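You operate a simulated robot arm through the tools that you are given. There is no shell and no other tool.

You run a simulated robot arm. Do the job below in one go: nothing can be reset, and whatever is moved stays where it is left.

JOB
Set the height gauge on the 50 mm setting block.
Fine: block on the yellow ring mark, tip down on it, press the preset key once, raise the slider, put the block back. Set down upright: setting block.

The check looks at the end state, three seconds after you hand in, the way a careful person would. Anything else that was tipped, shoved, dropped, spilled or broken makes it a failure.

ROBOT AND FRAMES
A 7-joint arm with a two-finger parallel gripper, fixed in place. Base frame: the origin is on the floor under the middle of its stand, x ahead of it, y to its left, z up; the work surface is at about z = 0.86. Readings come in m, rad, newtons and seconds.
With the tool pointing down near the work surface it reaches from about 0.24 to 0.68 m from the base axis. Its first joint turns from -1.152 to 1.152 rad. Payload 2.4 kg.
The tool frame sits at the grasp point between the pads (the TCP): z along the fingers, y along the line on which they close. The tips reach 0.03 m beyond it. Largest opening 0.094 m; finger width 0.028, thickness 0.01; the body of the gripper, 0.05 by 0.096 m, starts 0.055 m behind the TCP.
Orientation is that of the tool frame in the base frame, as a unit quaternion [w, x, y, z]. With the fingers straight down and closing along the base's y, the tool's x points along the base's -x, its y along +y and its z along -z.

CONTROLS
- The arm moves only by the tool send_rows. Its arguments are lists of equal length, an entry for each row: "delta_pos": the shift along the tool's x, y, z in units of 40 mm (1.0 is 40 mm), a list of three; "rot": the turn, a rotation vector about the tool's x, y, z in units of 6 degrees (1.0 is 6 degrees), a list of three. In form: {"delta_pos": [[tx, ty, tz], ...], "rot": [[wx, wy, wz], ...]}. A call has 1 to 20 rows; each row shifts and turns the commanded pose from where the row before left it, along the tool's axes as they then stand. "grip" is the closure, from 0 (fully open) to 1 (shut), set as the call begins (left out, the last holds). A call with a number of a shift or a turn outside -1 to 1 is refused whole. Each row takes 0.2 s and may step no farther than 0.05 m and 0.15 rad from the row before; otherwise, or with a gripper value out of range, the whole call is refused. Where a pose cannot be reached the arm comes as near as it can. A force on the tool above 90 N (or 10 N above the force at the start of the call, whichever is more), or a blocked arm, ends the call early, and 0.2 s more pass. The fingers move at their own pace (about 0.153 m/s each) and stop on an object; they squeeze with about 31 N. The grip force told is the motor's: it shows also when the fingers shut on nothing. Time passes only in rows, and 0.2 s behind the last, so rows that do not move let the fingers close. It gives the time, the measured TCP pose, the force on the tool (base axes), the opening and the grip force at its end, in the units of the frame above (readings bear some noise), with the torque about the TCP (base axes, N m) and any sound that the robot's microphone picked up.
- Cameras (640 x 400 px; columns grow to the right, rows downward): "scene" is fixed at [0.046, 0.4734, 1.4552]; the picture's right is [-0.71, -0.70, 0.00], its down [-0.32, 0.33, -0.89] and it looks along [0.62, -0.63, -0.46] (base axes); focal length 302 px, centre (320, 200). "wrist" rides on the gripper at [0.076, 0.014, -0.103] in the tool frame; the picture's right is [-0.18, 0.98, 0.00], its down [-0.75, -0.14, -0.64] and it looks along [-0.63, -0.12, 0.77] (tool axes); focal length 243 px, centre (320, 200). There is no depth. A picture from a camera that has moved, and an enlarged one, comes with that camera's place and axes in the base frame and with its lens.
- get_image(camera): a new picture of that camera. No time passes.
- zoom(camera, box): a new picture of the part [left, top, right, bottom] of that camera's present view, enlarged. No time passes.
- close_job(): hands the job in; it is judged then, once.

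Nothing tells you positions but the pictures and the camera data. Unless the task says otherwise, let go and move clear before handing in.

The tools are called after ">>>" as a command line: name --argument value ..., lists and objects as JSON in quotes. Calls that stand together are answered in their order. send_rows: Moves the arm, as the interface text tells. Its arguments: {"type":"object","properties":{"delta_pos":{"type":"array","items":{"type":"array","items":{"type":"number"}}},"rot":{"type":"array","items":{"type":"array","items":{"type":"number"}}},"grip":{"type":"number"}},"required":["delta_pos","rot"]} The other tools are called the same way: get_image (camera) takes a picture; zoom (camera, box) takes an enlarged picture of a part of a camera's view; close_job () hands the job in.

At the start:

```text
t: 0.0
position: [0.3623, -0.1392, 1.3346]
ee_rot: [0.001, 0.0, 1.0, 0.0]
wrist_force: [0.2, -0.8, 0.5]
wrist_torque: [0.0, -0.01, -0.01]
gripper_width: 0.094
grasp_force: 0.0
```

scene: 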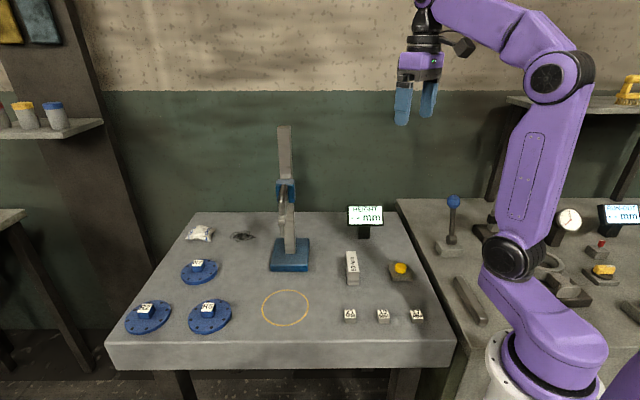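
wrist: 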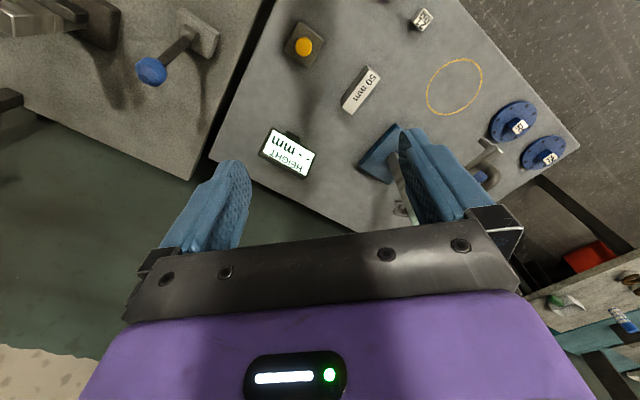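

I see a granite table with a height gauge (blue base, upright column), a 50 mm block standing, a yellow button, a display, a yellow ring mark and other blocks. I'll look closer before moving anything.

>>> zoom --camera "scene" --box '[230, 110, 350, 300]'

>>> zoom --camera "scene" --box '[320, 190, 450, 340]'

>>> zoom --camera "wrist" --box '[220, 0, 600, 230]'

>>> zoom --camera "scene" --box '[100, 200, 320, 350]'

```text
2.11 times, centred on (290, 205) of scene
camera zoom: at [0.046, 0.4734, 1.4552], right [-0.71, -0.7, 0.0], down [-0.32, 0.33, -0.89], along [0.62, -0.63, -0.46], focal length 636 px, centre (383, 190)
```

zoom: 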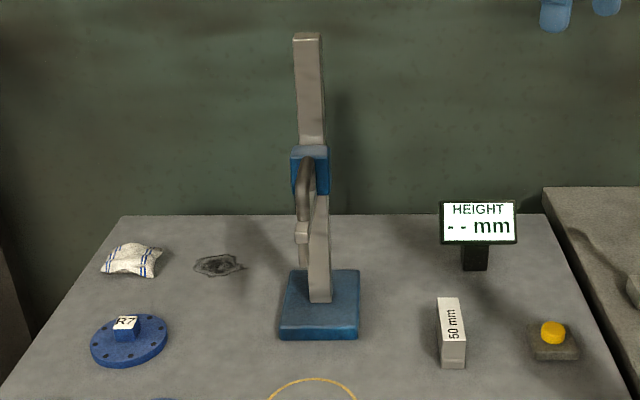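

```text
2.67 times, centred on (385, 265) of scene
camera zoom: at [0.046, 0.4734, 1.4552], right [-0.71, -0.7, 0.0], down [-0.32, 0.33, -0.89], along [0.62, -0.63, -0.46], focal length 806 px, centre (147, 27)
```

zoom: 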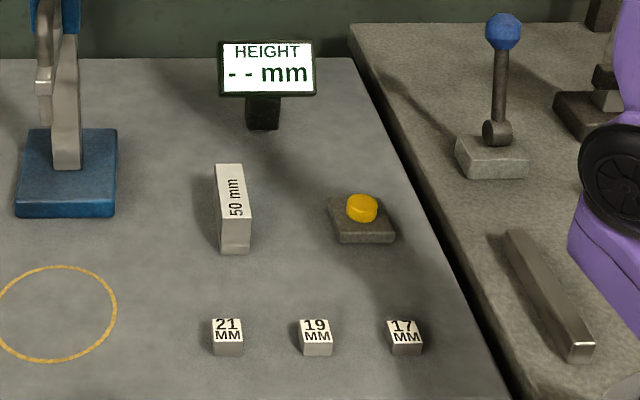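

```text
1.68 times, centred on (410, 115) of wrist
camera zoom: at [0.2861, -0.1248, 1.4359], right [0.18, 0.98, 0.0], down [0.75, -0.14, 0.64], along [0.63, -0.12, -0.77], focal length 409 px, centre (168, 343)
```

zoom: 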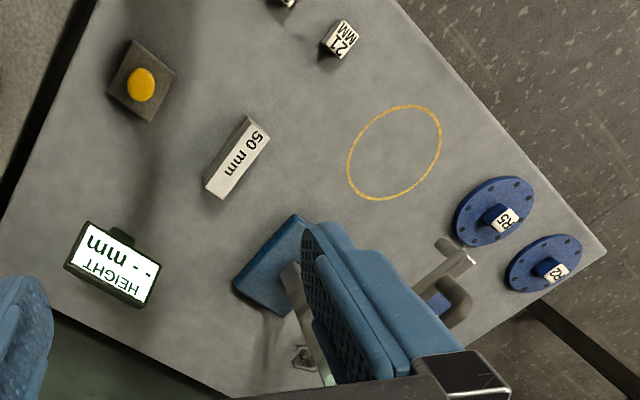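

```text
2.67 times, centred on (210, 275) of scene
camera zoom: at [0.046, 0.4734, 1.4552], right [-0.71, -0.7, 0.0], down [-0.32, 0.33, -0.89], along [0.62, -0.63, -0.46], focal length 806 px, centre (613, 0)
```

zoom: 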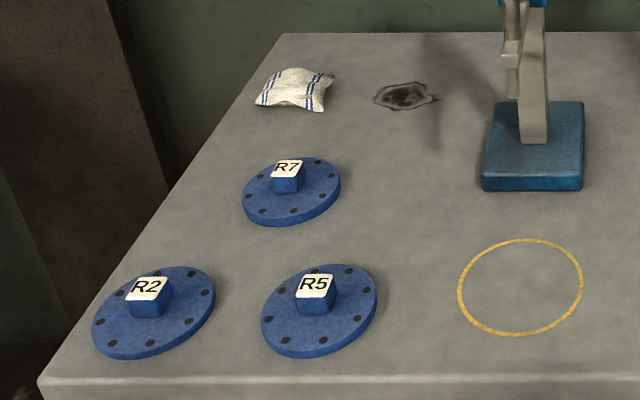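

The block's shape and pose matter, so I'll enlarge it, the gauge, and the key further in both cameras.

>>> zoom --camera "scene" --box '[335, 240, 375, 295]'

>>> zoom --camera "wrist" --box '[325, 55, 395, 125]'

>>> zoom --camera "scene" --box '[260, 165, 320, 280]'

>>> zoom --camera "scene" --box '[380, 250, 425, 290]'

>>> zoom --camera "wrist" --box '[340, 110, 520, 220]'

```text
7.27 times, centred on (355, 268) of scene
camera zoom: at [0.046, 0.4734, 1.4552], right [-0.71, -0.7, 0.0], down [-0.32, 0.33, -0.89], along [0.62, -0.63, -0.46], focal length 2198 px, centre (66, -291)
```

zoom: 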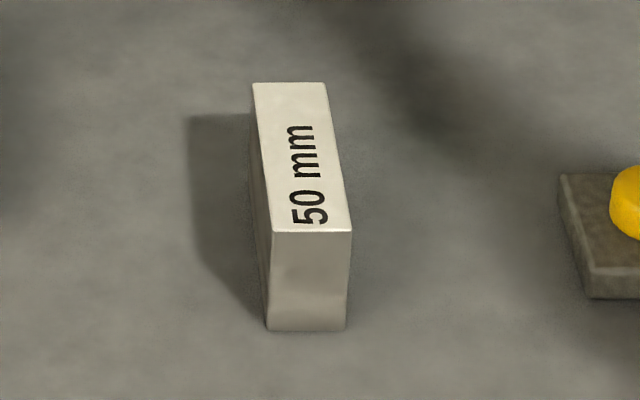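

```text
5.71 times, centred on (360, 90) of wrist
camera zoom: at [0.2861, -0.1248, 1.4359], right [0.18, 0.98, 0.0], down [0.75, -0.14, 0.64], along [0.63, -0.12, -0.77], focal length 1386 px, centre (91, 829)
```

zoom: 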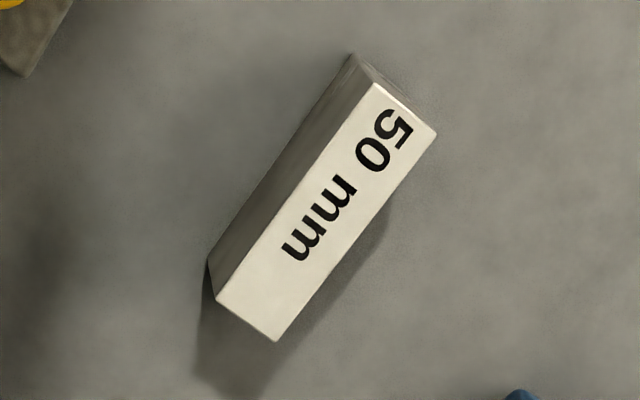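

```text
3.48 times, centred on (290, 222) of scene
camera zoom: at [0.046, 0.4734, 1.4552], right [-0.71, -0.7, 0.0], down [-0.32, 0.33, -0.89], along [0.62, -0.63, -0.46], focal length 1051 px, centre (424, 122)
```

zoom: 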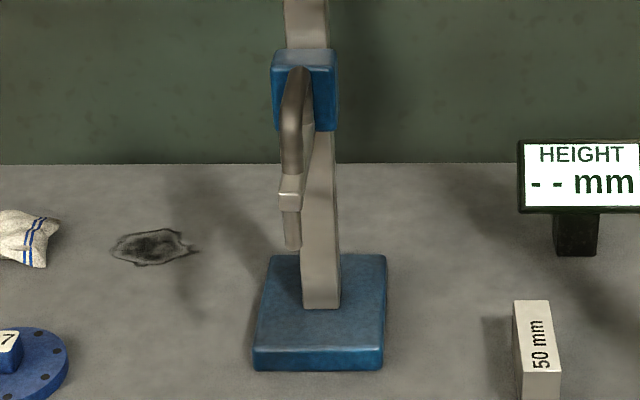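

```text
10.00 times, centred on (402, 270) of scene
camera zoom: at [0.046, 0.4734, 1.4552], right [-0.71, -0.7, 0.0], down [-0.32, 0.33, -0.89], along [0.62, -0.63, -0.46], focal length 3023 px, centre (-505, -500)
```

zoom: 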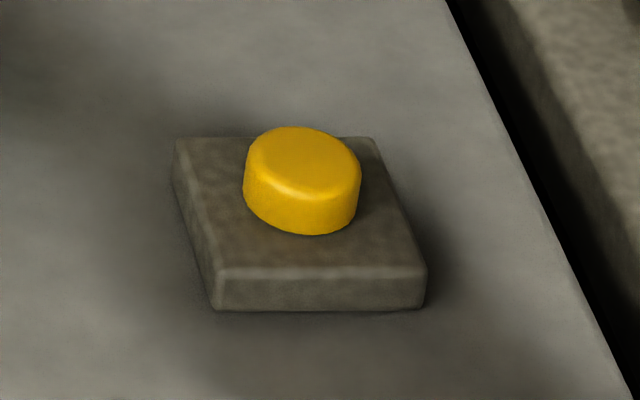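

```text
3.56 times, centred on (430, 165) of wrist
camera zoom: at [0.2861, -0.1248, 1.4359], right [0.18, 0.98, 0.0], down [0.75, -0.14, 0.64], along [0.63, -0.12, -0.77], focal length 863 px, centre (-71, 324)
```

zoom: 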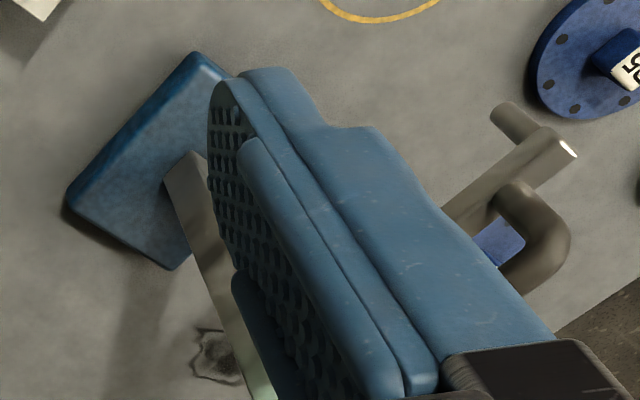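

The block stands 50 mm tall with its label on top (about 30 × 90 mm footprint) near (0.455, -0.073), long axis at about -45°. The ring is near (0.495, 0.14), the key near (0.356, -0.171), and the gauge column near (0.65, -0.005) with its tip over the ring. I'll move the wrist camera sideways, well above everything, to see the gauge's slider and tip.

>>> send_rows --delta_pos '[[0.5, 0.8, 0], [0.5, 0.9, 0], [0.5, 0.9, 0], [0.5, 0.9, 0], [0.5, 0.9, 0], [0, 0, 0]]' --rot '[[0, 0, 0], [0, 0, 0], [0, 0, 0], [0, 0, 0], [0, 0, 0], [0, 0, 0]]' --grip 0

>>> get_image --camera "wrist"

>>> get_image --camera "scene"

```text
t: 1.4
position: [0.2588, 0.0379, 1.3368]
ee_rot: [0.001, 0.0, 1.0, 0.0]
wrist_force: [0.3, -0.1, -0.4]
wrist_torque: [0.01, 0.03, 0.01]
gripper_width: 0.0941
grasp_force: 0.2
```

```text
taken
camera wrist: at [0.1829, 0.0514, 1.4379], right [0.18, 0.98, 0.0], down [0.75, -0.14, 0.64], along [0.63, -0.12, -0.77], focal length 243 px, centre (320, 200)
```

wrist: 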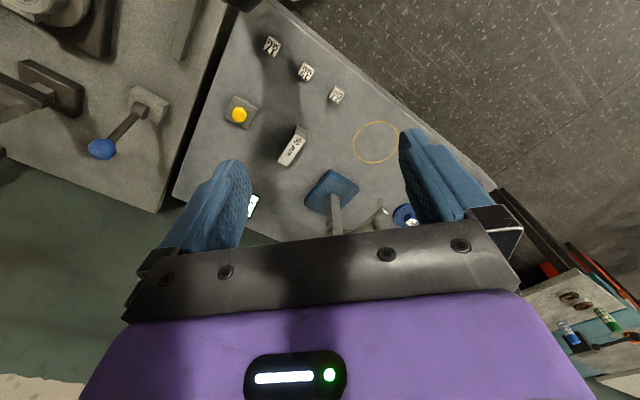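

```text
taken
```

scene: 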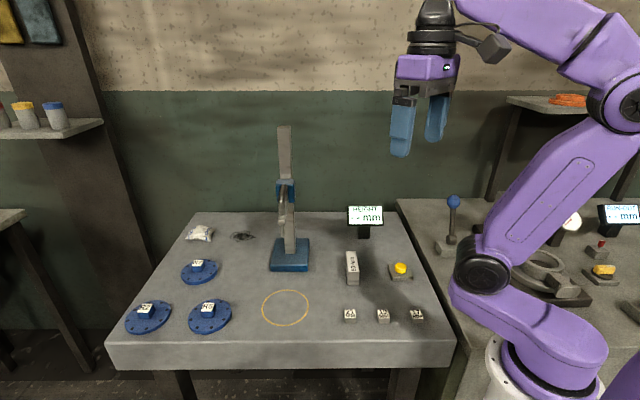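

The wrist camera is mostly blocked by the gripper at this angle, so I'll tilt the tool forward to look more level at the gauge from the robot's side.

>>> send_rows --delta_pos '[[0, 0, 0], [0, 0, 0], [0, 0, 0], [0, 0, 0], [0, 0, 0], [0, 0, 0], [0, 0, 0], [0, 0, 0]]' --rot '[[0, -1, 0], [0, -1, 0], [0, -1, 0], [0, -1, 0], [0, -1, 0], [0, -1, 0], [0, -1, 0], [0, 0, 0]]'

>>> get_image --camera "wrist"

```text
t: 3.2
position: [0.262, 0.0382, 1.3341]
ee_rot: [0.36, 0.0, 0.933, 0.001]
wrist_force: [0.6, -1.1, -0.1]
wrist_torque: [-0.02, 0.02, 0.01]
gripper_width: 0.0939
grasp_force: 0.1
```

```text
taken
camera wrist: at [0.137, 0.0511, 1.3582], right [0.14, 0.98, 0.12], down [0.13, -0.14, 0.98], along [0.98, -0.12, -0.15], focal length 243 px, centre (320, 200)
```

wrist: 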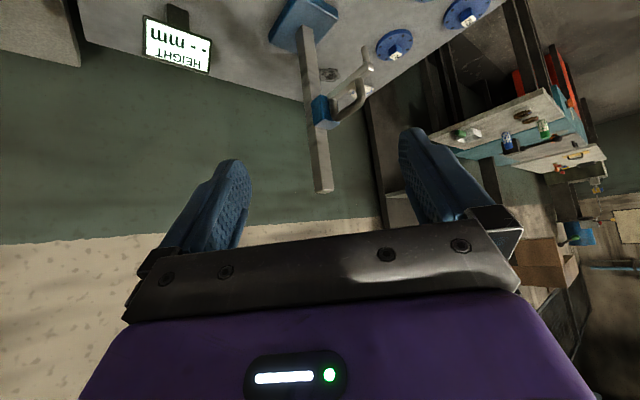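

Good view: the slider, arm, curved handle and tip are visible, upside down. I'll enlarge this before moving closer.

>>> zoom --camera "wrist" --box '[260, 0, 400, 200]'

>>> zoom --camera "wrist" --box '[290, 30, 400, 135]'

```text
2.00 times, centred on (330, 100) of wrist
camera zoom: at [0.137, 0.0511, 1.3582], right [0.14, 0.98, 0.12], down [0.13, -0.14, 0.98], along [0.98, -0.12, -0.15], focal length 485 px, centre (300, 400)
```

zoom: 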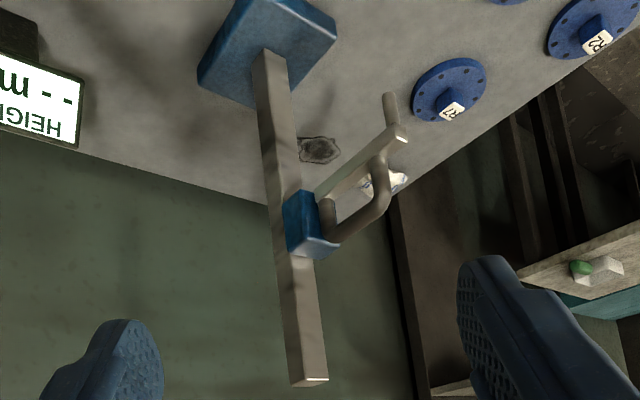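

```text
3.81 times, centred on (345, 82) of wrist
camera zoom: at [0.137, 0.0511, 1.3582], right [0.14, 0.98, 0.12], down [0.13, -0.14, 0.98], along [0.98, -0.12, -0.15], focal length 924 px, centre (225, 648)
```

zoom: 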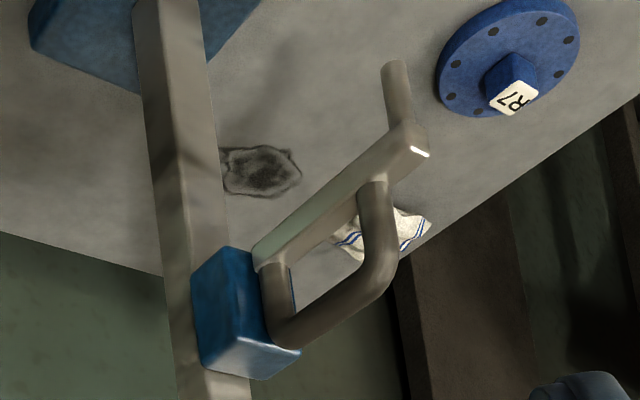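

The gauge has a U-shaped handle on top of its arm, with its bar parallel to the arm at z ≈ 1.126, and the tip at z ≈ 1.047 near (0.526, 0.114). Next I'll level the tool and yaw it 45°, lining the fingers up with both the block and the handle.

>>> send_rows --delta_pos '[[0, 0, 0], [0, 0, 0], [0, 0, 0], [0, 0, 0], [0, 0, 0], [0, 0, 0], [0, 0, 0], [0, 0, 0], [0, 0, 0], [0, 0, 0], [0, 0, 0], [0, 0, 0], [0, 0, 0], [0, 0, 0], [0, 0, 0], [0, 0, 0]]' --rot '[[0, 1, 0], [0, 1, 0], [0, 1, 0], [0, 1, 0], [0, 1, 0], [0, 1, 0], [0, 1, 0], [0, 0, 1], [0, 0, 1], [0, 0, 1], [0, 0, 1], [0, 0, 1], [0, 0, 1], [0, 0, 1], [0, 0, 0.5], [0, 0, 0]]'

>>> get_image --camera "wrist"

>>> get_image --camera "scene"

```text
t: 6.6
position: [0.2625, 0.0363, 1.3348]
ee_rot: [0.0, 0.383, 0.924, 0.0]
wrist_force: [-0.5, 0.7, 0.3]
wrist_torque: [-0.01, 0.01, 0.0]
gripper_width: 0.0938
grasp_force: 0.1
```

```text
taken
camera wrist: at [0.2184, 0.1006, 1.4358], right [0.83, 0.56, 0.0], down [0.43, -0.63, 0.64], along [0.36, -0.53, -0.77], focal length 243 px, centre (320, 200)
```

wrist: 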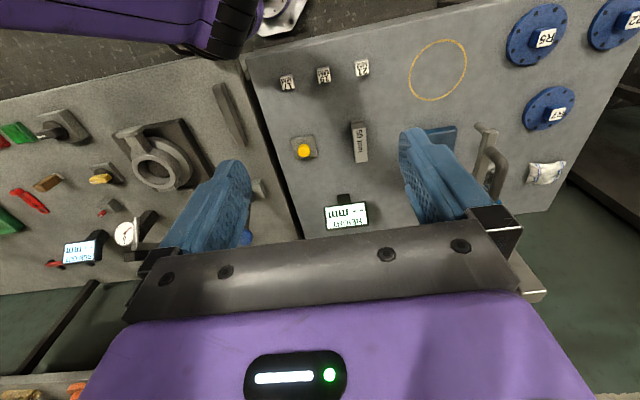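

```text
taken
```

scene: 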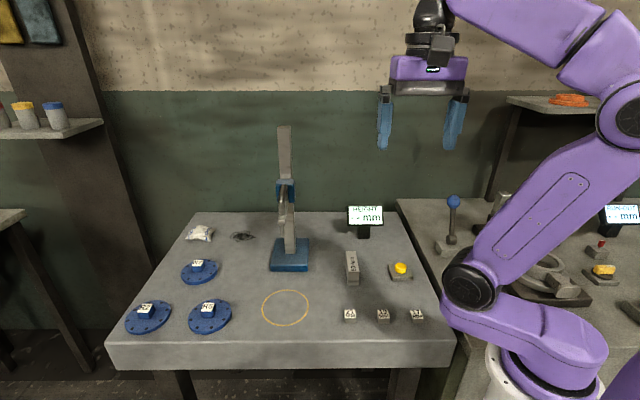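

The gripper is now aligned with the block. I'll move above the block to measure its pose precisely.

>>> send_rows --delta_pos '[[-0.641, 0.205, 0.767], [-0.641, 0.205, 0.767], [-0.641, 0.205, 0.767], [-0.641, 0.205, 0.767], [-0.641, 0.205, 0.767], [-0.641, 0.205, 0.767], [-0.641, 0.205, 0.767], [0, 0, 0]]' --rot '[[0, 0, 0], [0, 0, 0], [0, 0, 0], [0, 0, 0], [0, 0, 0], [0, 0, 0], [0, 0, 0], [0, 0, 0]]'

>>> get_image --camera "wrist"

>>> get_image --camera "scene"

```text
t: 8.4
position: [0.4293, -0.0492, 1.1196]
ee_rot: [0.0, 0.383, 0.924, 0.0]
wrist_force: [-0.3, -0.5, 1.1]
wrist_torque: [-0.02, -0.01, -0.02]
gripper_width: 0.0939
grasp_force: 0.0
```

```text
taken
camera wrist: at [0.3857, 0.0145, 1.2211], right [0.82, 0.57, 0.0], down [0.43, -0.63, 0.64], along [0.36, -0.53, -0.77], focal length 243 px, centre (320, 200)
```

wrist: 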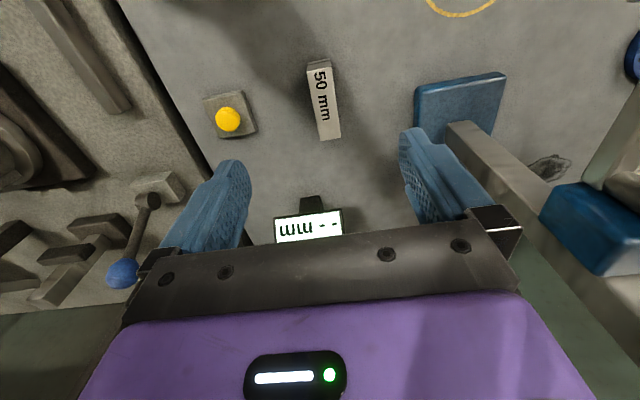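

```text
taken
```

scene: 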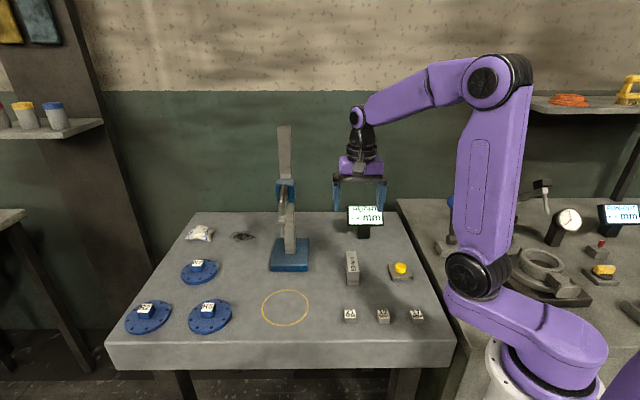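

I'll enlarge the block and key from this angle to measure them.

>>> zoom --camera "wrist" --box '[290, 45, 370, 155]'

>>> zoom --camera "wrist" --box '[190, 80, 270, 150]'

```text
3.64 times, centred on (330, 100) of wrist
camera zoom: at [0.3857, 0.0145, 1.2211], right [0.82, 0.57, 0.0], down [0.43, -0.63, 0.64], along [0.36, -0.53, -0.77], focal length 882 px, centre (284, 564)
```

zoom: 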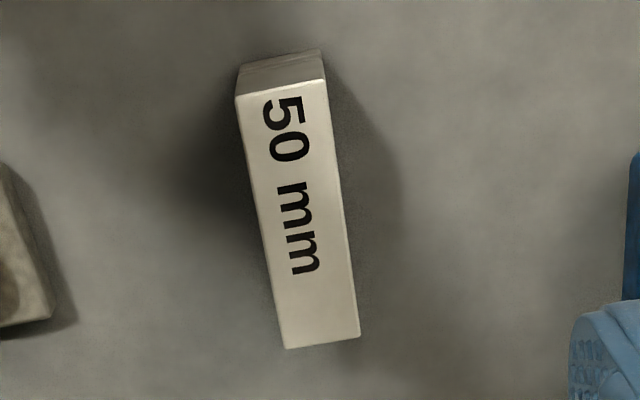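

```text
5.71 times, centred on (230, 115) of wrist
camera zoom: at [0.3857, 0.0145, 1.2211], right [0.82, 0.57, 0.0], down [0.43, -0.63, 0.64], along [0.36, -0.53, -0.77], focal length 1386 px, centre (834, 686)
```

zoom: 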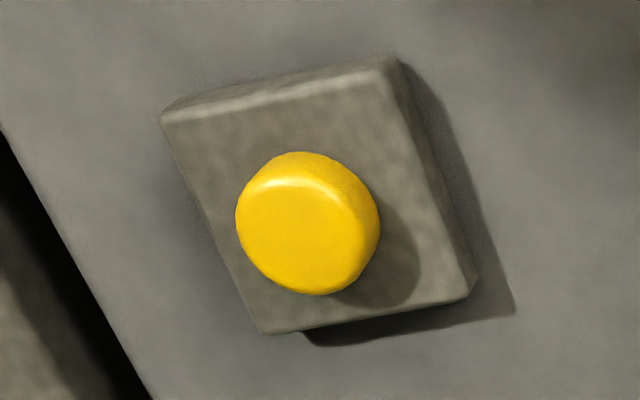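

The block is at about (0.453, -0.072), exactly aligned with the fingers, and the key is near (0.354, -0.170). Now I'll move in front of the gauge with a 30° forward tilt to measure the tip and handle.

>>> send_rows --delta_pos '[[0, 0, -0.9], [0, 0, -0.9], [0.8, 0.6, -0.2], [0.8, 0.6, 0], [0.8, 0.6, 0], [0.8, 0.6, 0], [0.8, 0.7, 0], [0.8, 0.7, 0], [0, 0, 0], [0, 0, 0], [0, 0, 0], [0, 0, 0], [0, 0, 0], [0, 0, 0]]' --rot '[[0, 0, 0], [0, 0, 0], [0, 0, 0], [0, 0, 0], [0, 0, 0], [0, 0, 0], [0, 0, 0], [0, 0, 0], [0, -1, 0], [0, -1, 0], [0, -1, 0], [0, -1, 0], [0, -1, 0], [0, 0, 0]]'

>>> get_image --camera "wrist"

>>> get_image --camera "scene"

```text
t: 11.4
position: [0.4013, 0.1941, 1.1997]
ee_rot: [0.24, 0.37, 0.892, -0.1]
wrist_force: [0.0, -0.1, 0.4]
wrist_torque: [0.01, -0.04, -0.03]
gripper_width: 0.094
grasp_force: 0.1
```

```text
taken
camera wrist: at [0.328, 0.287, 1.2496], right [0.81, 0.58, 0.09], down [0.13, -0.33, 0.93], along [0.57, -0.74, -0.35], focal length 243 px, centre (320, 200)
```

wrist: 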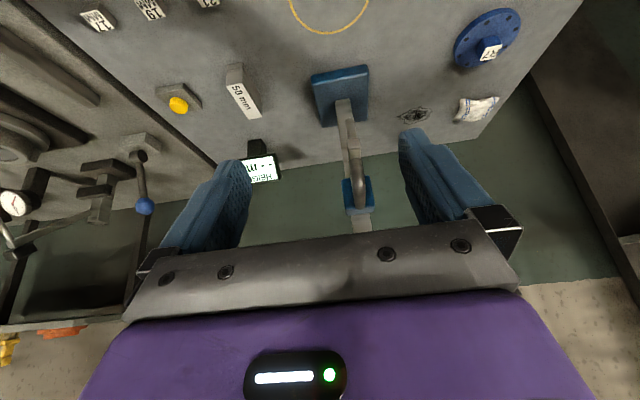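

```text
taken
```

scene: 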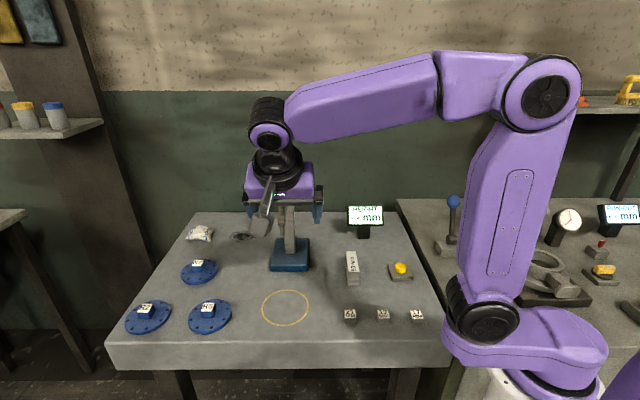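

>>> zoom --camera "wrist" --box '[290, 60, 410, 235]'

>>> zoom --camera "wrist" --box '[270, 0, 390, 60]'

```text
2.29 times, centred on (350, 148) of wrist
camera zoom: at [0.328, 0.287, 1.2496], right [0.81, 0.58, 0.09], down [0.13, -0.33, 0.93], along [0.57, -0.74, -0.35], focal length 555 px, centre (251, 320)
```

zoom: 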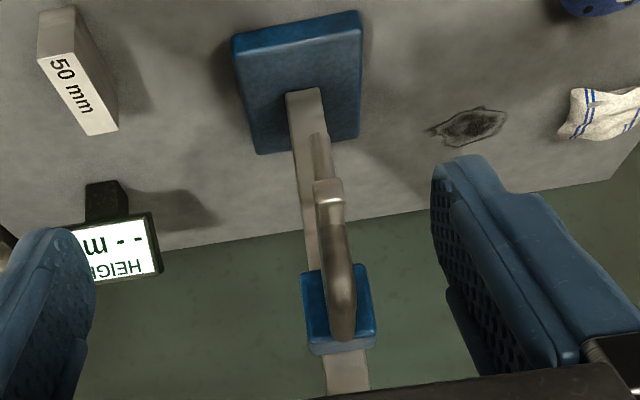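

```text
5.33 times, centred on (330, 30) of wrist
camera zoom: at [0.328, 0.287, 1.2496], right [0.81, 0.58, 0.09], down [0.13, -0.33, 0.93], along [0.57, -0.74, -0.35], focal length 1294 px, centre (267, 1107)
```

zoom: 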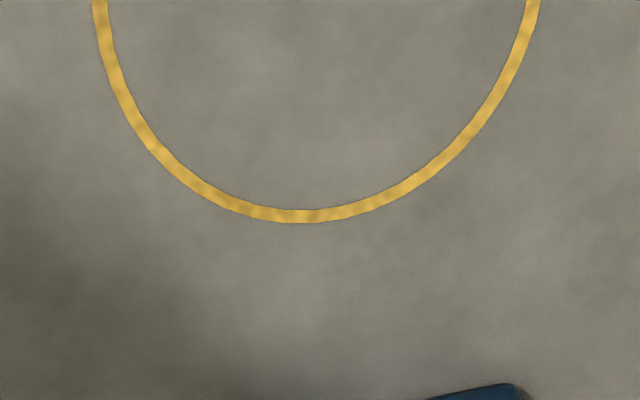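

The ring centre comes out at about (0.496, 0.139) and the tip at (0.522, 0.114, 1.05), about 36 mm closer to the column than the ring centre. I'll carry the block with the gripper tilted 30°, so the hand leans away from the gauge arm; first I'll go above the block with that tilt.

>>> send_rows --delta_pos '[[-0.3625, -0.474, 0.75], [-0.3625, -0.474, 0.75], [-0.3625, -0.474, 0.75], [-0.3625, -0.474, 0.75], [-0.3625, -0.474, 0.75], [-0.3625, -0.474, 0.75], [-0.3625, -0.474, 0.75], [-0.3625, -0.474, 0.75], [0, 0, 0]]' --rot '[[0, 0, 0], [0, 0, 0], [0, 0, 0], [0, 0, 0], [0, 0, 0], [0, 0, 0], [0, 0, 0], [0, 0, 0], [0, 0, 0]]'

>>> get_image --camera "wrist"

>>> get_image --camera "scene"

```text
t: 13.4
position: [0.4492, -0.0693, 1.0499]
ee_rot: [0.239, 0.37, 0.892, -0.099]
wrist_force: [-0.1, -0.2, 0.4]
wrist_torque: [0.02, 0.02, -0.02]
gripper_width: 0.094
grasp_force: 0.0
```

```text
taken
camera wrist: at [0.3761, 0.0234, 1.1006], right [0.81, 0.58, 0.09], down [0.14, -0.33, 0.93], along [0.57, -0.74, -0.35], focal length 243 px, centre (320, 200)
```

wrist: 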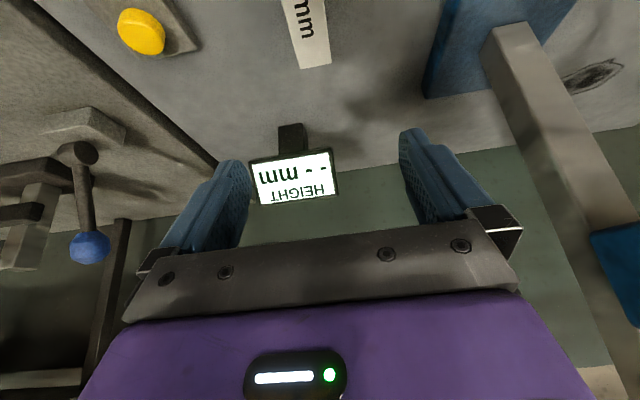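

```text
taken
```

scene: 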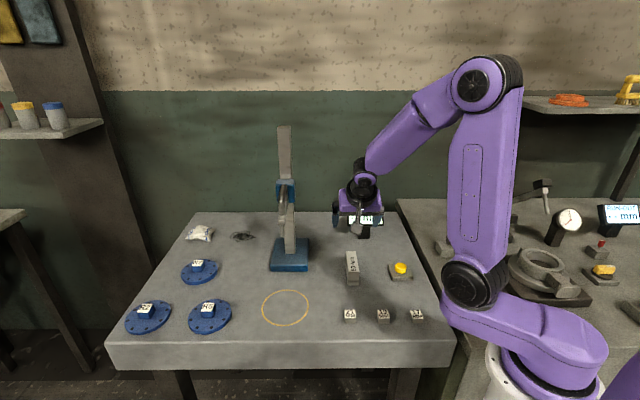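

TCP is directly above the block. I'll descend most of the way straight down and check the view.

>>> send_rows --delta_pos '[[0.45, 0, 0.7794], [0.45, 0, 0.7794], [0.3, 0, 0.5196], [0, 0, 0]]' --rot '[[0, 0, 0], [0, 0, 0], [0, 0, 0], [0, 0, 0]]'

>>> get_image --camera "wrist"

>>> zoom --camera "scene" --box '[300, 160, 440, 330]'

```text
t: 14.4
position: [0.4499, -0.0683, 0.9542]
ee_rot: [0.239, 0.37, 0.892, -0.099]
wrist_force: [-0.5, -0.3, -0.3]
wrist_torque: [0.02, -0.03, 0.03]
gripper_width: 0.0938
grasp_force: 0.1
```

```text
taken
camera wrist: at [0.3768, 0.0246, 1.0038], right [0.81, 0.58, 0.09], down [0.13, -0.33, 0.93], along [0.57, -0.74, -0.35], focal length 243 px, centre (320, 200)
```

wrist: 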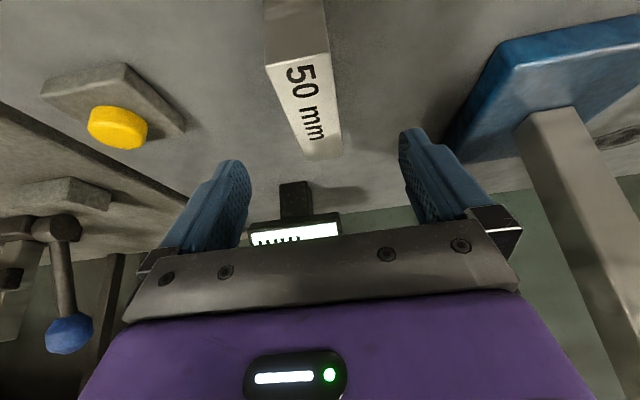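

```text
2.35 times, centred on (370, 245) of scene
camera zoom: at [0.046, 0.4734, 1.4552], right [-0.71, -0.7, 0.0], down [-0.32, 0.33, -0.89], along [0.62, -0.63, -0.46], focal length 711 px, centre (202, 94)
```

zoom: 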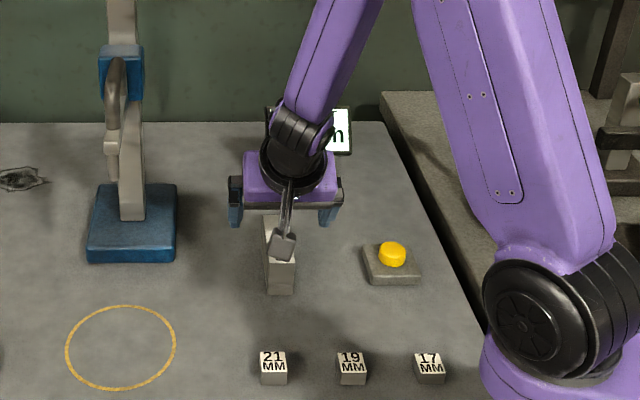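

>>> zoom --camera "wrist" --box '[220, 0, 400, 170]'

```text
2.35 times, centred on (310, 85) of wrist
camera zoom: at [0.3768, 0.0246, 1.0038], right [0.81, 0.58, 0.09], down [0.13, -0.33, 0.93], along [0.57, -0.74, -0.35], focal length 571 px, centre (344, 471)
```

zoom: 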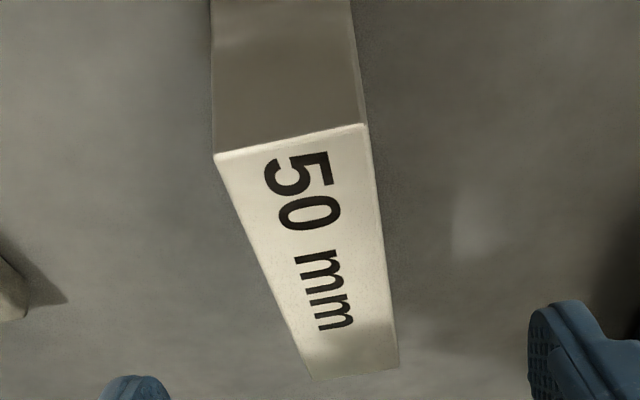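

The block centre refines to about (0.452, -0.070), and the TCP is centred over it. I'll go down to grasp height.

>>> send_rows --delta_pos '[[0.25, 0, 0.433], [0.25, 0, 0.433], [0.17, 0, 0.2944], [0, 0, 0]]' --rot '[[0, 0, 0], [0, 0, 0], [0, 0, 0], [0, 0, 0]]'

>>> get_image --camera "wrist"

```text
t: 15.4
position: [0.4501, -0.0683, 0.8989]
ee_rot: [0.239, 0.37, 0.892, -0.1]
wrist_force: [0.6, 0.0, 0.3]
wrist_torque: [0.01, 0.05, 0.01]
gripper_width: 0.0941
grasp_force: 0.1
```

```text
taken
camera wrist: at [0.3775, 0.0233, 0.9499], right [0.81, 0.58, 0.09], down [0.13, -0.33, 0.93], along [0.57, -0.74, -0.35], focal length 243 px, centre (320, 200)
```

wrist: 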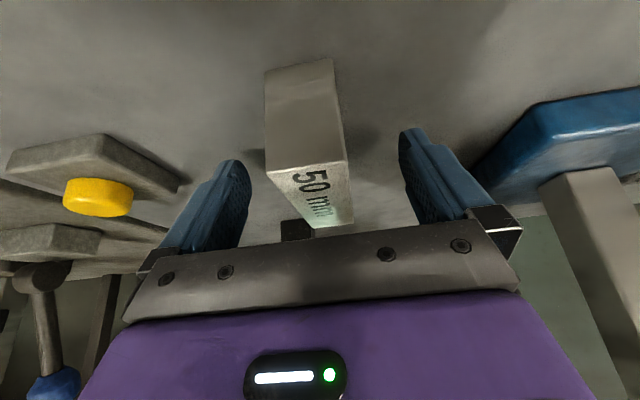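

The fingers straddle the block with no contact force. I'll close the grip.

>>> send_rows --delta_pos '[[0, 0, 0], [0, 0, 0], [0, 0, 0], [0, 0, 0], [0, 0, 0]]' --rot '[[0, 0, 0], [0, 0, 0], [0, 0, 0], [0, 0, 0], [0, 0, 0]]' --grip 1

>>> get_image --camera "wrist"

```text
t: 16.6
position: [0.4503, -0.0685, 0.8999]
ee_rot: [0.238, 0.37, 0.892, -0.099]
wrist_force: [2.5, 2.1, 0.6]
wrist_torque: [-0.11, -0.14, 0.07]
gripper_width: 0.0343
grasp_force: 30.9
```

```text
taken
camera wrist: at [0.3775, 0.0235, 0.9501], right [0.81, 0.58, 0.09], down [0.13, -0.33, 0.93], along [0.57, -0.74, -0.35], focal length 243 px, centre (320, 200)
```

wrist: 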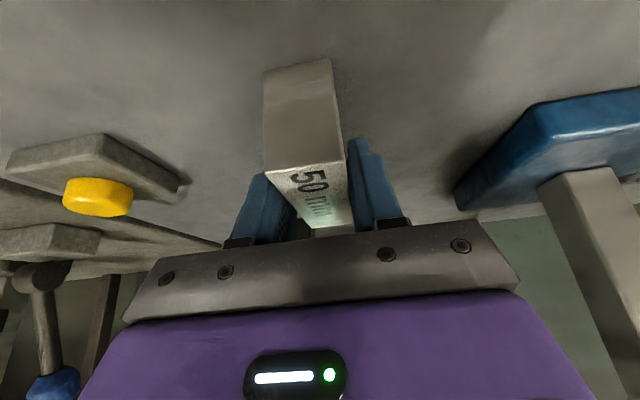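

Gripped with about 31 N, with the block centred between the pads. I'll lift it slightly and check it hangs level.

>>> send_rows --delta_pos '[[-0.1, 0, -0.1732], [-0.15, 0, -0.2598], [-0.25, 0, -0.433], [0, 0, 0], [0, 0, 0]]' --rot '[[0, 0, 0], [0, 0, 0], [0, 0, 0], [0, 0, 0], [0, 0, 0]]'

>>> get_image --camera "wrist"

>>> zoom --camera "scene" --box '[300, 200, 440, 310]'

```text
t: 17.8
position: [0.4493, -0.0691, 0.9388]
ee_rot: [0.24, 0.369, 0.892, -0.099]
wrist_force: [-1.2, -0.7, -9.6]
wrist_torque: [0.04, 0.02, -0.01]
gripper_width: 0.0343
grasp_force: 30.1
```

```text
taken
camera wrist: at [0.3768, 0.0236, 0.9902], right [0.81, 0.58, 0.09], down [0.14, -0.33, 0.93], along [0.57, -0.74, -0.35], focal length 243 px, centre (320, 200)
```

wrist: 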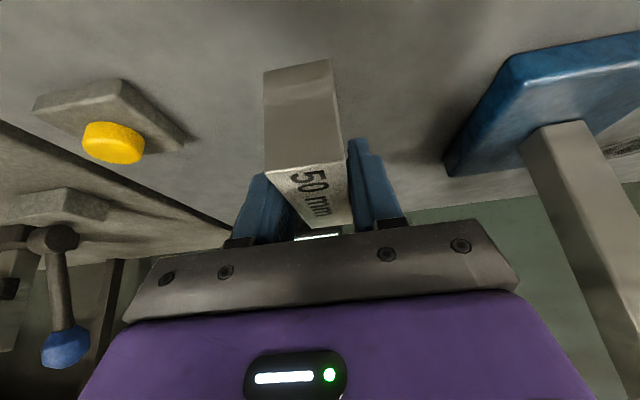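

```text
3.64 times, centred on (370, 255) of scene
camera zoom: at [0.0462, 0.4734, 1.4552], right [-0.71, -0.7, 0.0], down [-0.32, 0.33, -0.89], along [0.62, -0.63, -0.46], focal length 1099 px, centre (138, 0)
```

zoom: 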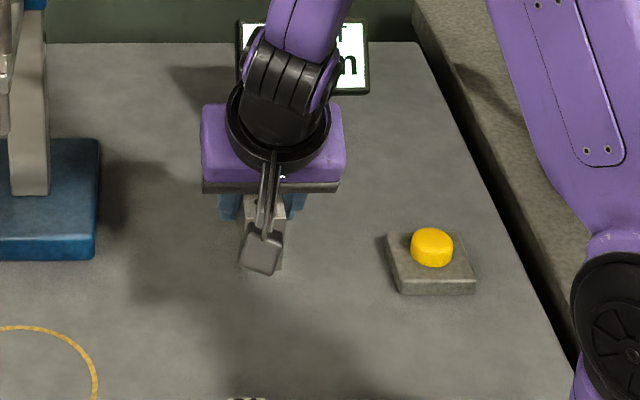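

The block weighs about 1 kg and hangs level. I'll raise it a bit, move it away from the gauge side first, then across to in front of the ring.

>>> send_rows --delta_pos '[[-0.265, 0, -0.459], [0.4, 0, -0.231], [0.63, 0, -0.364], [0.63, 0, -0.364], [0.63, 0, -0.364], [0.23, 0, -0.133], [0, 0.5, 0], [0, 0.8, 0], [0, 0.8, 0], [0, 0.8, 0], [0, 0.8, 0], [0, 0.5, 0], [0, 0.32, 0], [0, 0, 0], [0, 0, 0]]' --rot '[[0, 0, 0], [0, 0, 0], [0, 0, 0], [0, 0, 0], [0, 0, 0], [0, 0, 0], [0, 0, 0], [0, 0, 0], [0, 0, 0], [0, 0, 0], [0, 0, 0], [0, 0, 0], [0, 0, 0], [0, 0, 0], [0, 0, 0]]'

>>> get_image --camera "wrist"

>>> get_image --camera "scene"

```text
t: 21.0
position: [0.4943, 0.1404, 0.9613]
ee_rot: [0.239, 0.369, 0.892, -0.099]
wrist_force: [-0.1, 0.8, -10.1]
wrist_torque: [0.0, 0.02, 0.03]
gripper_width: 0.0344
grasp_force: 31.0
```

```text
taken
camera wrist: at [0.4222, 0.2331, 1.0118], right [0.81, 0.58, 0.09], down [0.14, -0.33, 0.93], along [0.57, -0.74, -0.35], focal length 243 px, centre (320, 200)
```

wrist: 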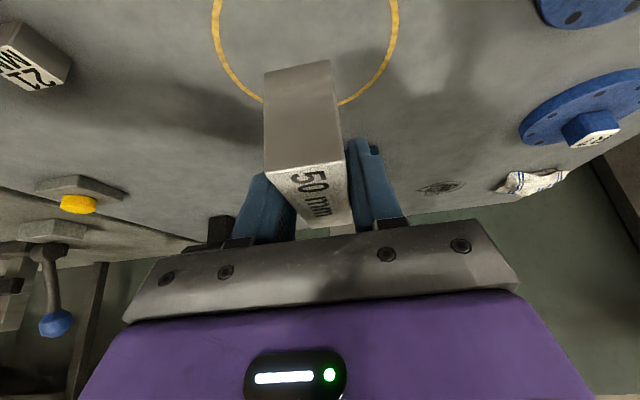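

```text
taken
```

scene: 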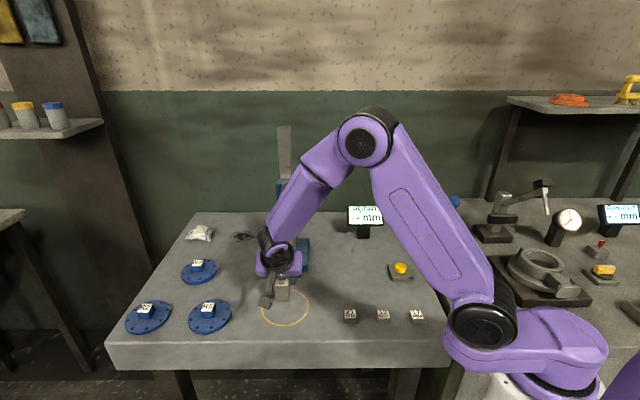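

The block is over the ring. I'll lower it to just above the surface, shifted about 10 mm toward the column so the tip lands well inside the block's top.

>>> send_rows --delta_pos '[[-0.2165, 0.02, 0.125], [0.2375, 0, 0.411], [0.2375, 0, 0.411], [0.2375, 0, 0.411], [0, 0, 0], [0, 0, 0]]' --rot '[[0, 0, 0], [0, 0, 0], [0, 0, 0], [0, 0, 0], [0, 0, 0], [0, 0, 0]]'

>>> get_image --camera "wrist"

>>> zoom --camera "scene" --box '[220, 160, 350, 340]'

```text
t: 22.4
position: [0.5026, 0.134, 0.9037]
ee_rot: [0.239, 0.37, 0.892, -0.099]
wrist_force: [0.2, -0.2, -10.6]
wrist_torque: [0.02, 0.04, -0.01]
gripper_width: 0.0342
grasp_force: 31.4
```

```text
taken
camera wrist: at [0.4301, 0.2268, 0.9546], right [0.81, 0.58, 0.09], down [0.13, -0.33, 0.93], along [0.57, -0.74, -0.35], focal length 243 px, centre (320, 200)
```

wrist: 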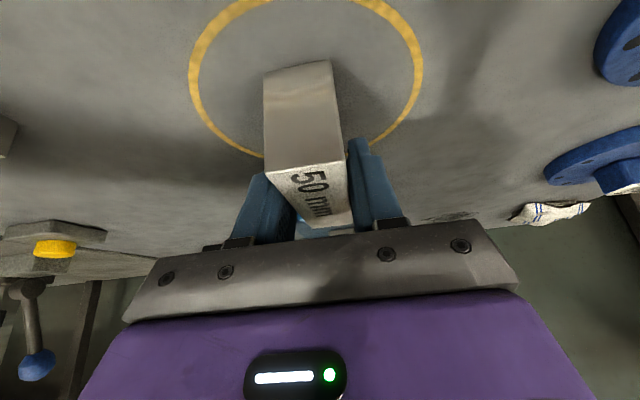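

```text
2.22 times, centred on (285, 250) of scene
camera zoom: at [0.0462, 0.4735, 1.4551], right [-0.71, -0.7, 0.0], down [-0.32, 0.33, -0.89], along [0.62, -0.63, -0.46], focal length 672 px, centre (398, 89)
```

zoom: 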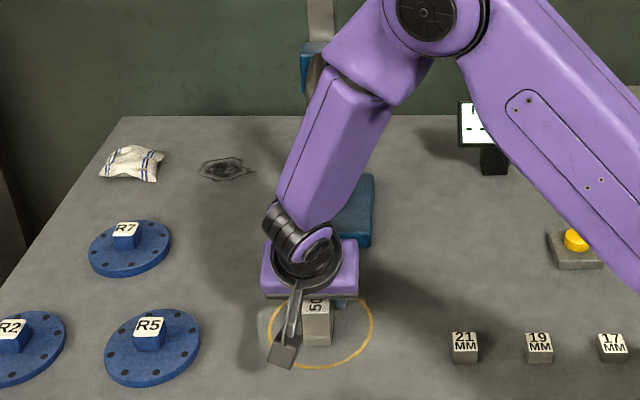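

The block is about 4 mm above the surface within the ring. I'll lower it in small steps and watch the weight come off.

>>> send_rows --delta_pos '[[0.0188, 0, 0.0325], [0.0188, 0, 0.0325], [0, 0, 0]]' --rot '[[0, 0, 0], [0, 0, 0], [0, 0, 0]]'

```text
t: 23.2
position: [0.5027, 0.1345, 0.9018]
ee_rot: [0.239, 0.369, 0.893, -0.099]
wrist_force: [-0.1, 0.0, -10.2]
wrist_torque: [-0.01, 0.01, -0.02]
gripper_width: 0.0342
grasp_force: 31.0
```

Still carrying the full weight; a bit further down.

>>> send_rows --delta_pos '[[0.0125, 0, 0.0217], [0, 0, 0]]' --rot '[[0, 0, 0], [0, 0, 0]]'

```text
t: 23.8
position: [0.5028, 0.1342, 0.8998]
ee_rot: [0.239, 0.37, 0.892, -0.1]
wrist_force: [-0.7, -0.3, -7.9]
wrist_torque: [0.09, 0.15, 0.01]
gripper_width: 0.0347
grasp_force: 31.2
```

Contact is starting. One more small step to seat it.

>>> send_rows --delta_pos '[[0.01, 0, 0.0173], [0, 0, 0]]' --rot '[[0, 0, 0], [0, 0, 0]]'

```text
t: 24.4
position: [0.5035, 0.1344, 0.8999]
ee_rot: [0.24, 0.37, 0.892, -0.1]
wrist_force: [-6.6, -1.0, 7.0]
wrist_torque: [0.55, 0.64, 0.23]
gripper_width: 0.0342
grasp_force: 30.7
```

Seated on the surface. I'll open the gripper.

>>> send_rows --delta_pos '[[0, 0, 0], [0, 0, 0], [0, 0, 0], [0, 0, 0]]' --rot '[[0, 0, 0], [0, 0, 0], [0, 0, 0], [0, 0, 0]]' --grip 0

>>> get_image --camera "wrist"

```text
t: 25.4
position: [0.5037, 0.1355, 0.8988]
ee_rot: [0.239, 0.369, 0.893, -0.099]
wrist_force: [0.5, 0.9, -0.2]
wrist_torque: [0.01, -0.02, -0.04]
gripper_width: 0.0938
grasp_force: 0.0
```

```text
taken
camera wrist: at [0.4301, 0.2275, 0.9495], right [0.81, 0.58, 0.09], down [0.13, -0.33, 0.93], along [0.57, -0.74, -0.35], focal length 243 px, centre (320, 200)
```

wrist: 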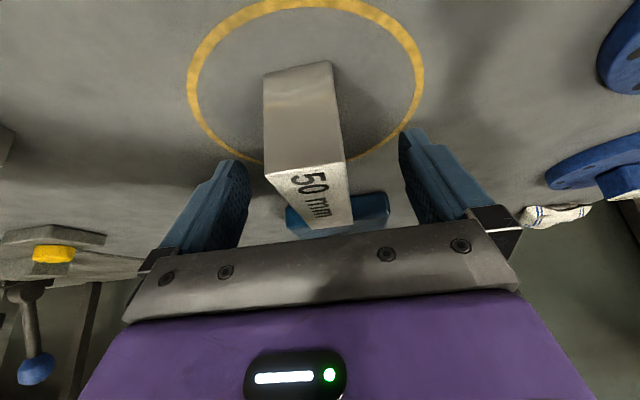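

Released cleanly. I'll back out along the fingers' axis, then away from the gauge and up.

>>> send_rows --delta_pos '[[0, 0, -0.5], [0, 0, -1], [0, 0, -1], [0.6, 0, -0.35], [0.6, 0, -0.35], [0.3, 0, -0.95], [-0.3, 0, -0.9], [-0.5, 0, -0.866], [-0.5, 0, -0.866], [0, 0, 0]]' --rot '[[0, 0, 0], [0, 0, 0], [0, 0, 0], [0, 0, 0], [0, 0, 0], [0, 0, 0], [0, 0, 0], [0, 0, 0], [0, 0, 0], [0, 0, 0]]'

>>> get_image --camera "wrist"

>>> get_image --camera "scene"

```text
t: 27.6
position: [0.4011, 0.2371, 1.1322]
ee_rot: [0.239, 0.37, 0.892, -0.099]
wrist_force: [-0.6, 1.1, 0.1]
wrist_torque: [-0.02, -0.01, 0.02]
gripper_width: 0.0939
grasp_force: 0.1
```

```text
taken
camera wrist: at [0.3288, 0.3287, 1.181], right [0.81, 0.58, 0.09], down [0.14, -0.33, 0.93], along [0.57, -0.74, -0.35], focal length 243 px, centre (320, 200)
```

wrist: 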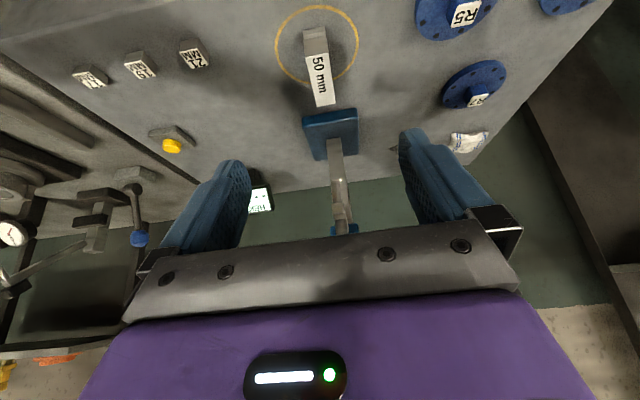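

```text
taken
```

scene: 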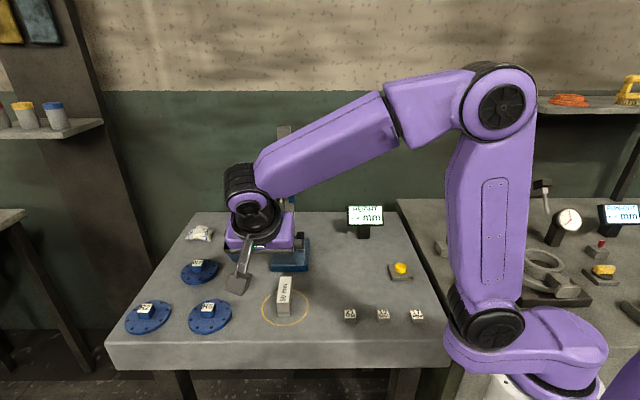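

I'll enlarge the block on the ring to check its placement and where the tip will land.

>>> zoom --camera "wrist" --box '[260, 0, 380, 120]'

>>> zoom --camera "scene" --box '[250, 260, 320, 340]'

>>> zoom --camera "wrist" --box '[290, 100, 400, 240]'

```text
3.33 times, centred on (320, 60) of wrist
camera zoom: at [0.3288, 0.3287, 1.181], right [0.81, 0.58, 0.09], down [0.14, -0.33, 0.93], along [0.57, -0.74, -0.35], focal length 809 px, centre (320, 667)
```

zoom: 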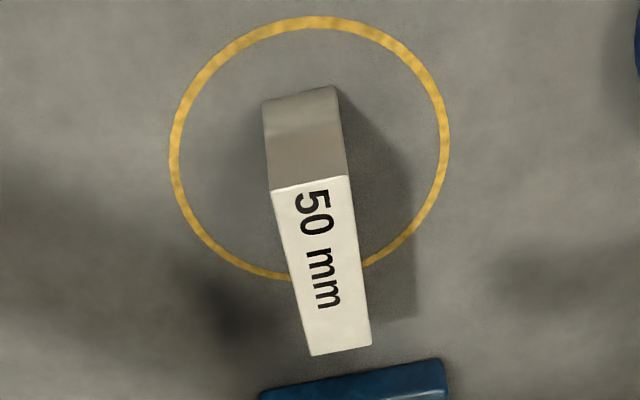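

```text
5.00 times, centred on (285, 300) of scene
camera zoom: at [0.046, 0.4734, 1.4552], right [-0.71, -0.7, 0.0], down [-0.32, 0.33, -0.89], along [0.62, -0.63, -0.46], focal length 1511 px, centre (495, -300)
```

zoom: 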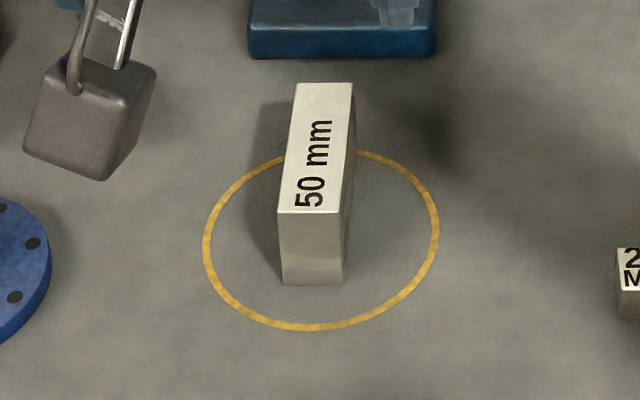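

```text
2.86 times, centred on (345, 170) of wrist
camera zoom: at [0.3288, 0.3287, 1.181], right [0.81, 0.58, 0.09], down [0.14, -0.33, 0.93], along [0.57, -0.74, -0.35], focal length 693 px, centre (249, 286)
```

zoom: 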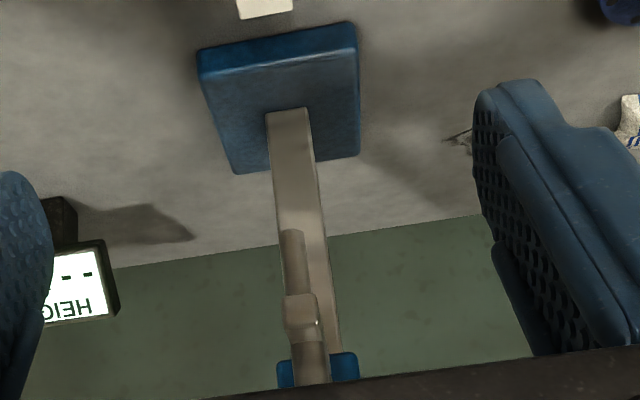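

The block sits upright inside the ring, and three views agree the tip is above it, about 18 mm in from its column-side end. Next I'll go up, level the tool, and position over the gauge handle at a safe height.

>>> send_rows --delta_pos '[[-0.45, 0, -0.78], [-0.5, 0, -0.866], [-0.5, 0, -0.866], [0, 0, 0], [0, 0, 0], [0, 0, 0], [0, 0, 0], [0, 0, 0], [0, 0, 0]]' --rot '[[0, 0, 0], [0, 0, 0], [0, 0, 0], [0, 1, 0], [0, 1, 0], [0, 1, 0], [0, 1, 0], [0, 1, 0], [0, 0, 0]]'

>>> get_image --camera "wrist"

```text
t: 29.6
position: [0.4024, 0.2349, 1.2462]
ee_rot: [-0.001, 0.383, 0.924, 0.001]
wrist_force: [0.6, 0.6, 0.4]
wrist_torque: [0.01, 0.01, -0.03]
gripper_width: 0.0939
grasp_force: 0.1
```

```text
taken
camera wrist: at [0.358, 0.2992, 1.3482], right [0.83, 0.56, 0.0], down [0.43, -0.63, 0.64], along [0.36, -0.53, -0.77], focal length 243 px, centre (320, 200)
```

wrist: 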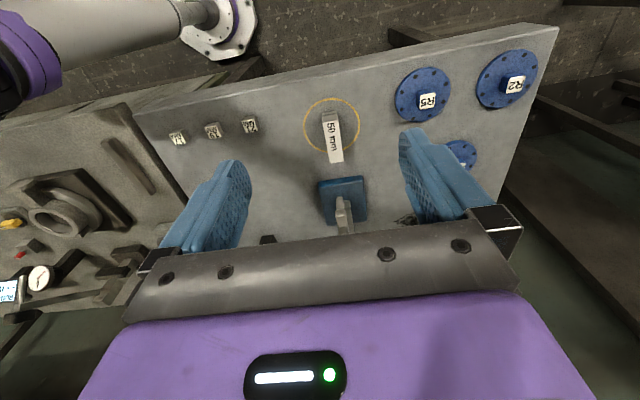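

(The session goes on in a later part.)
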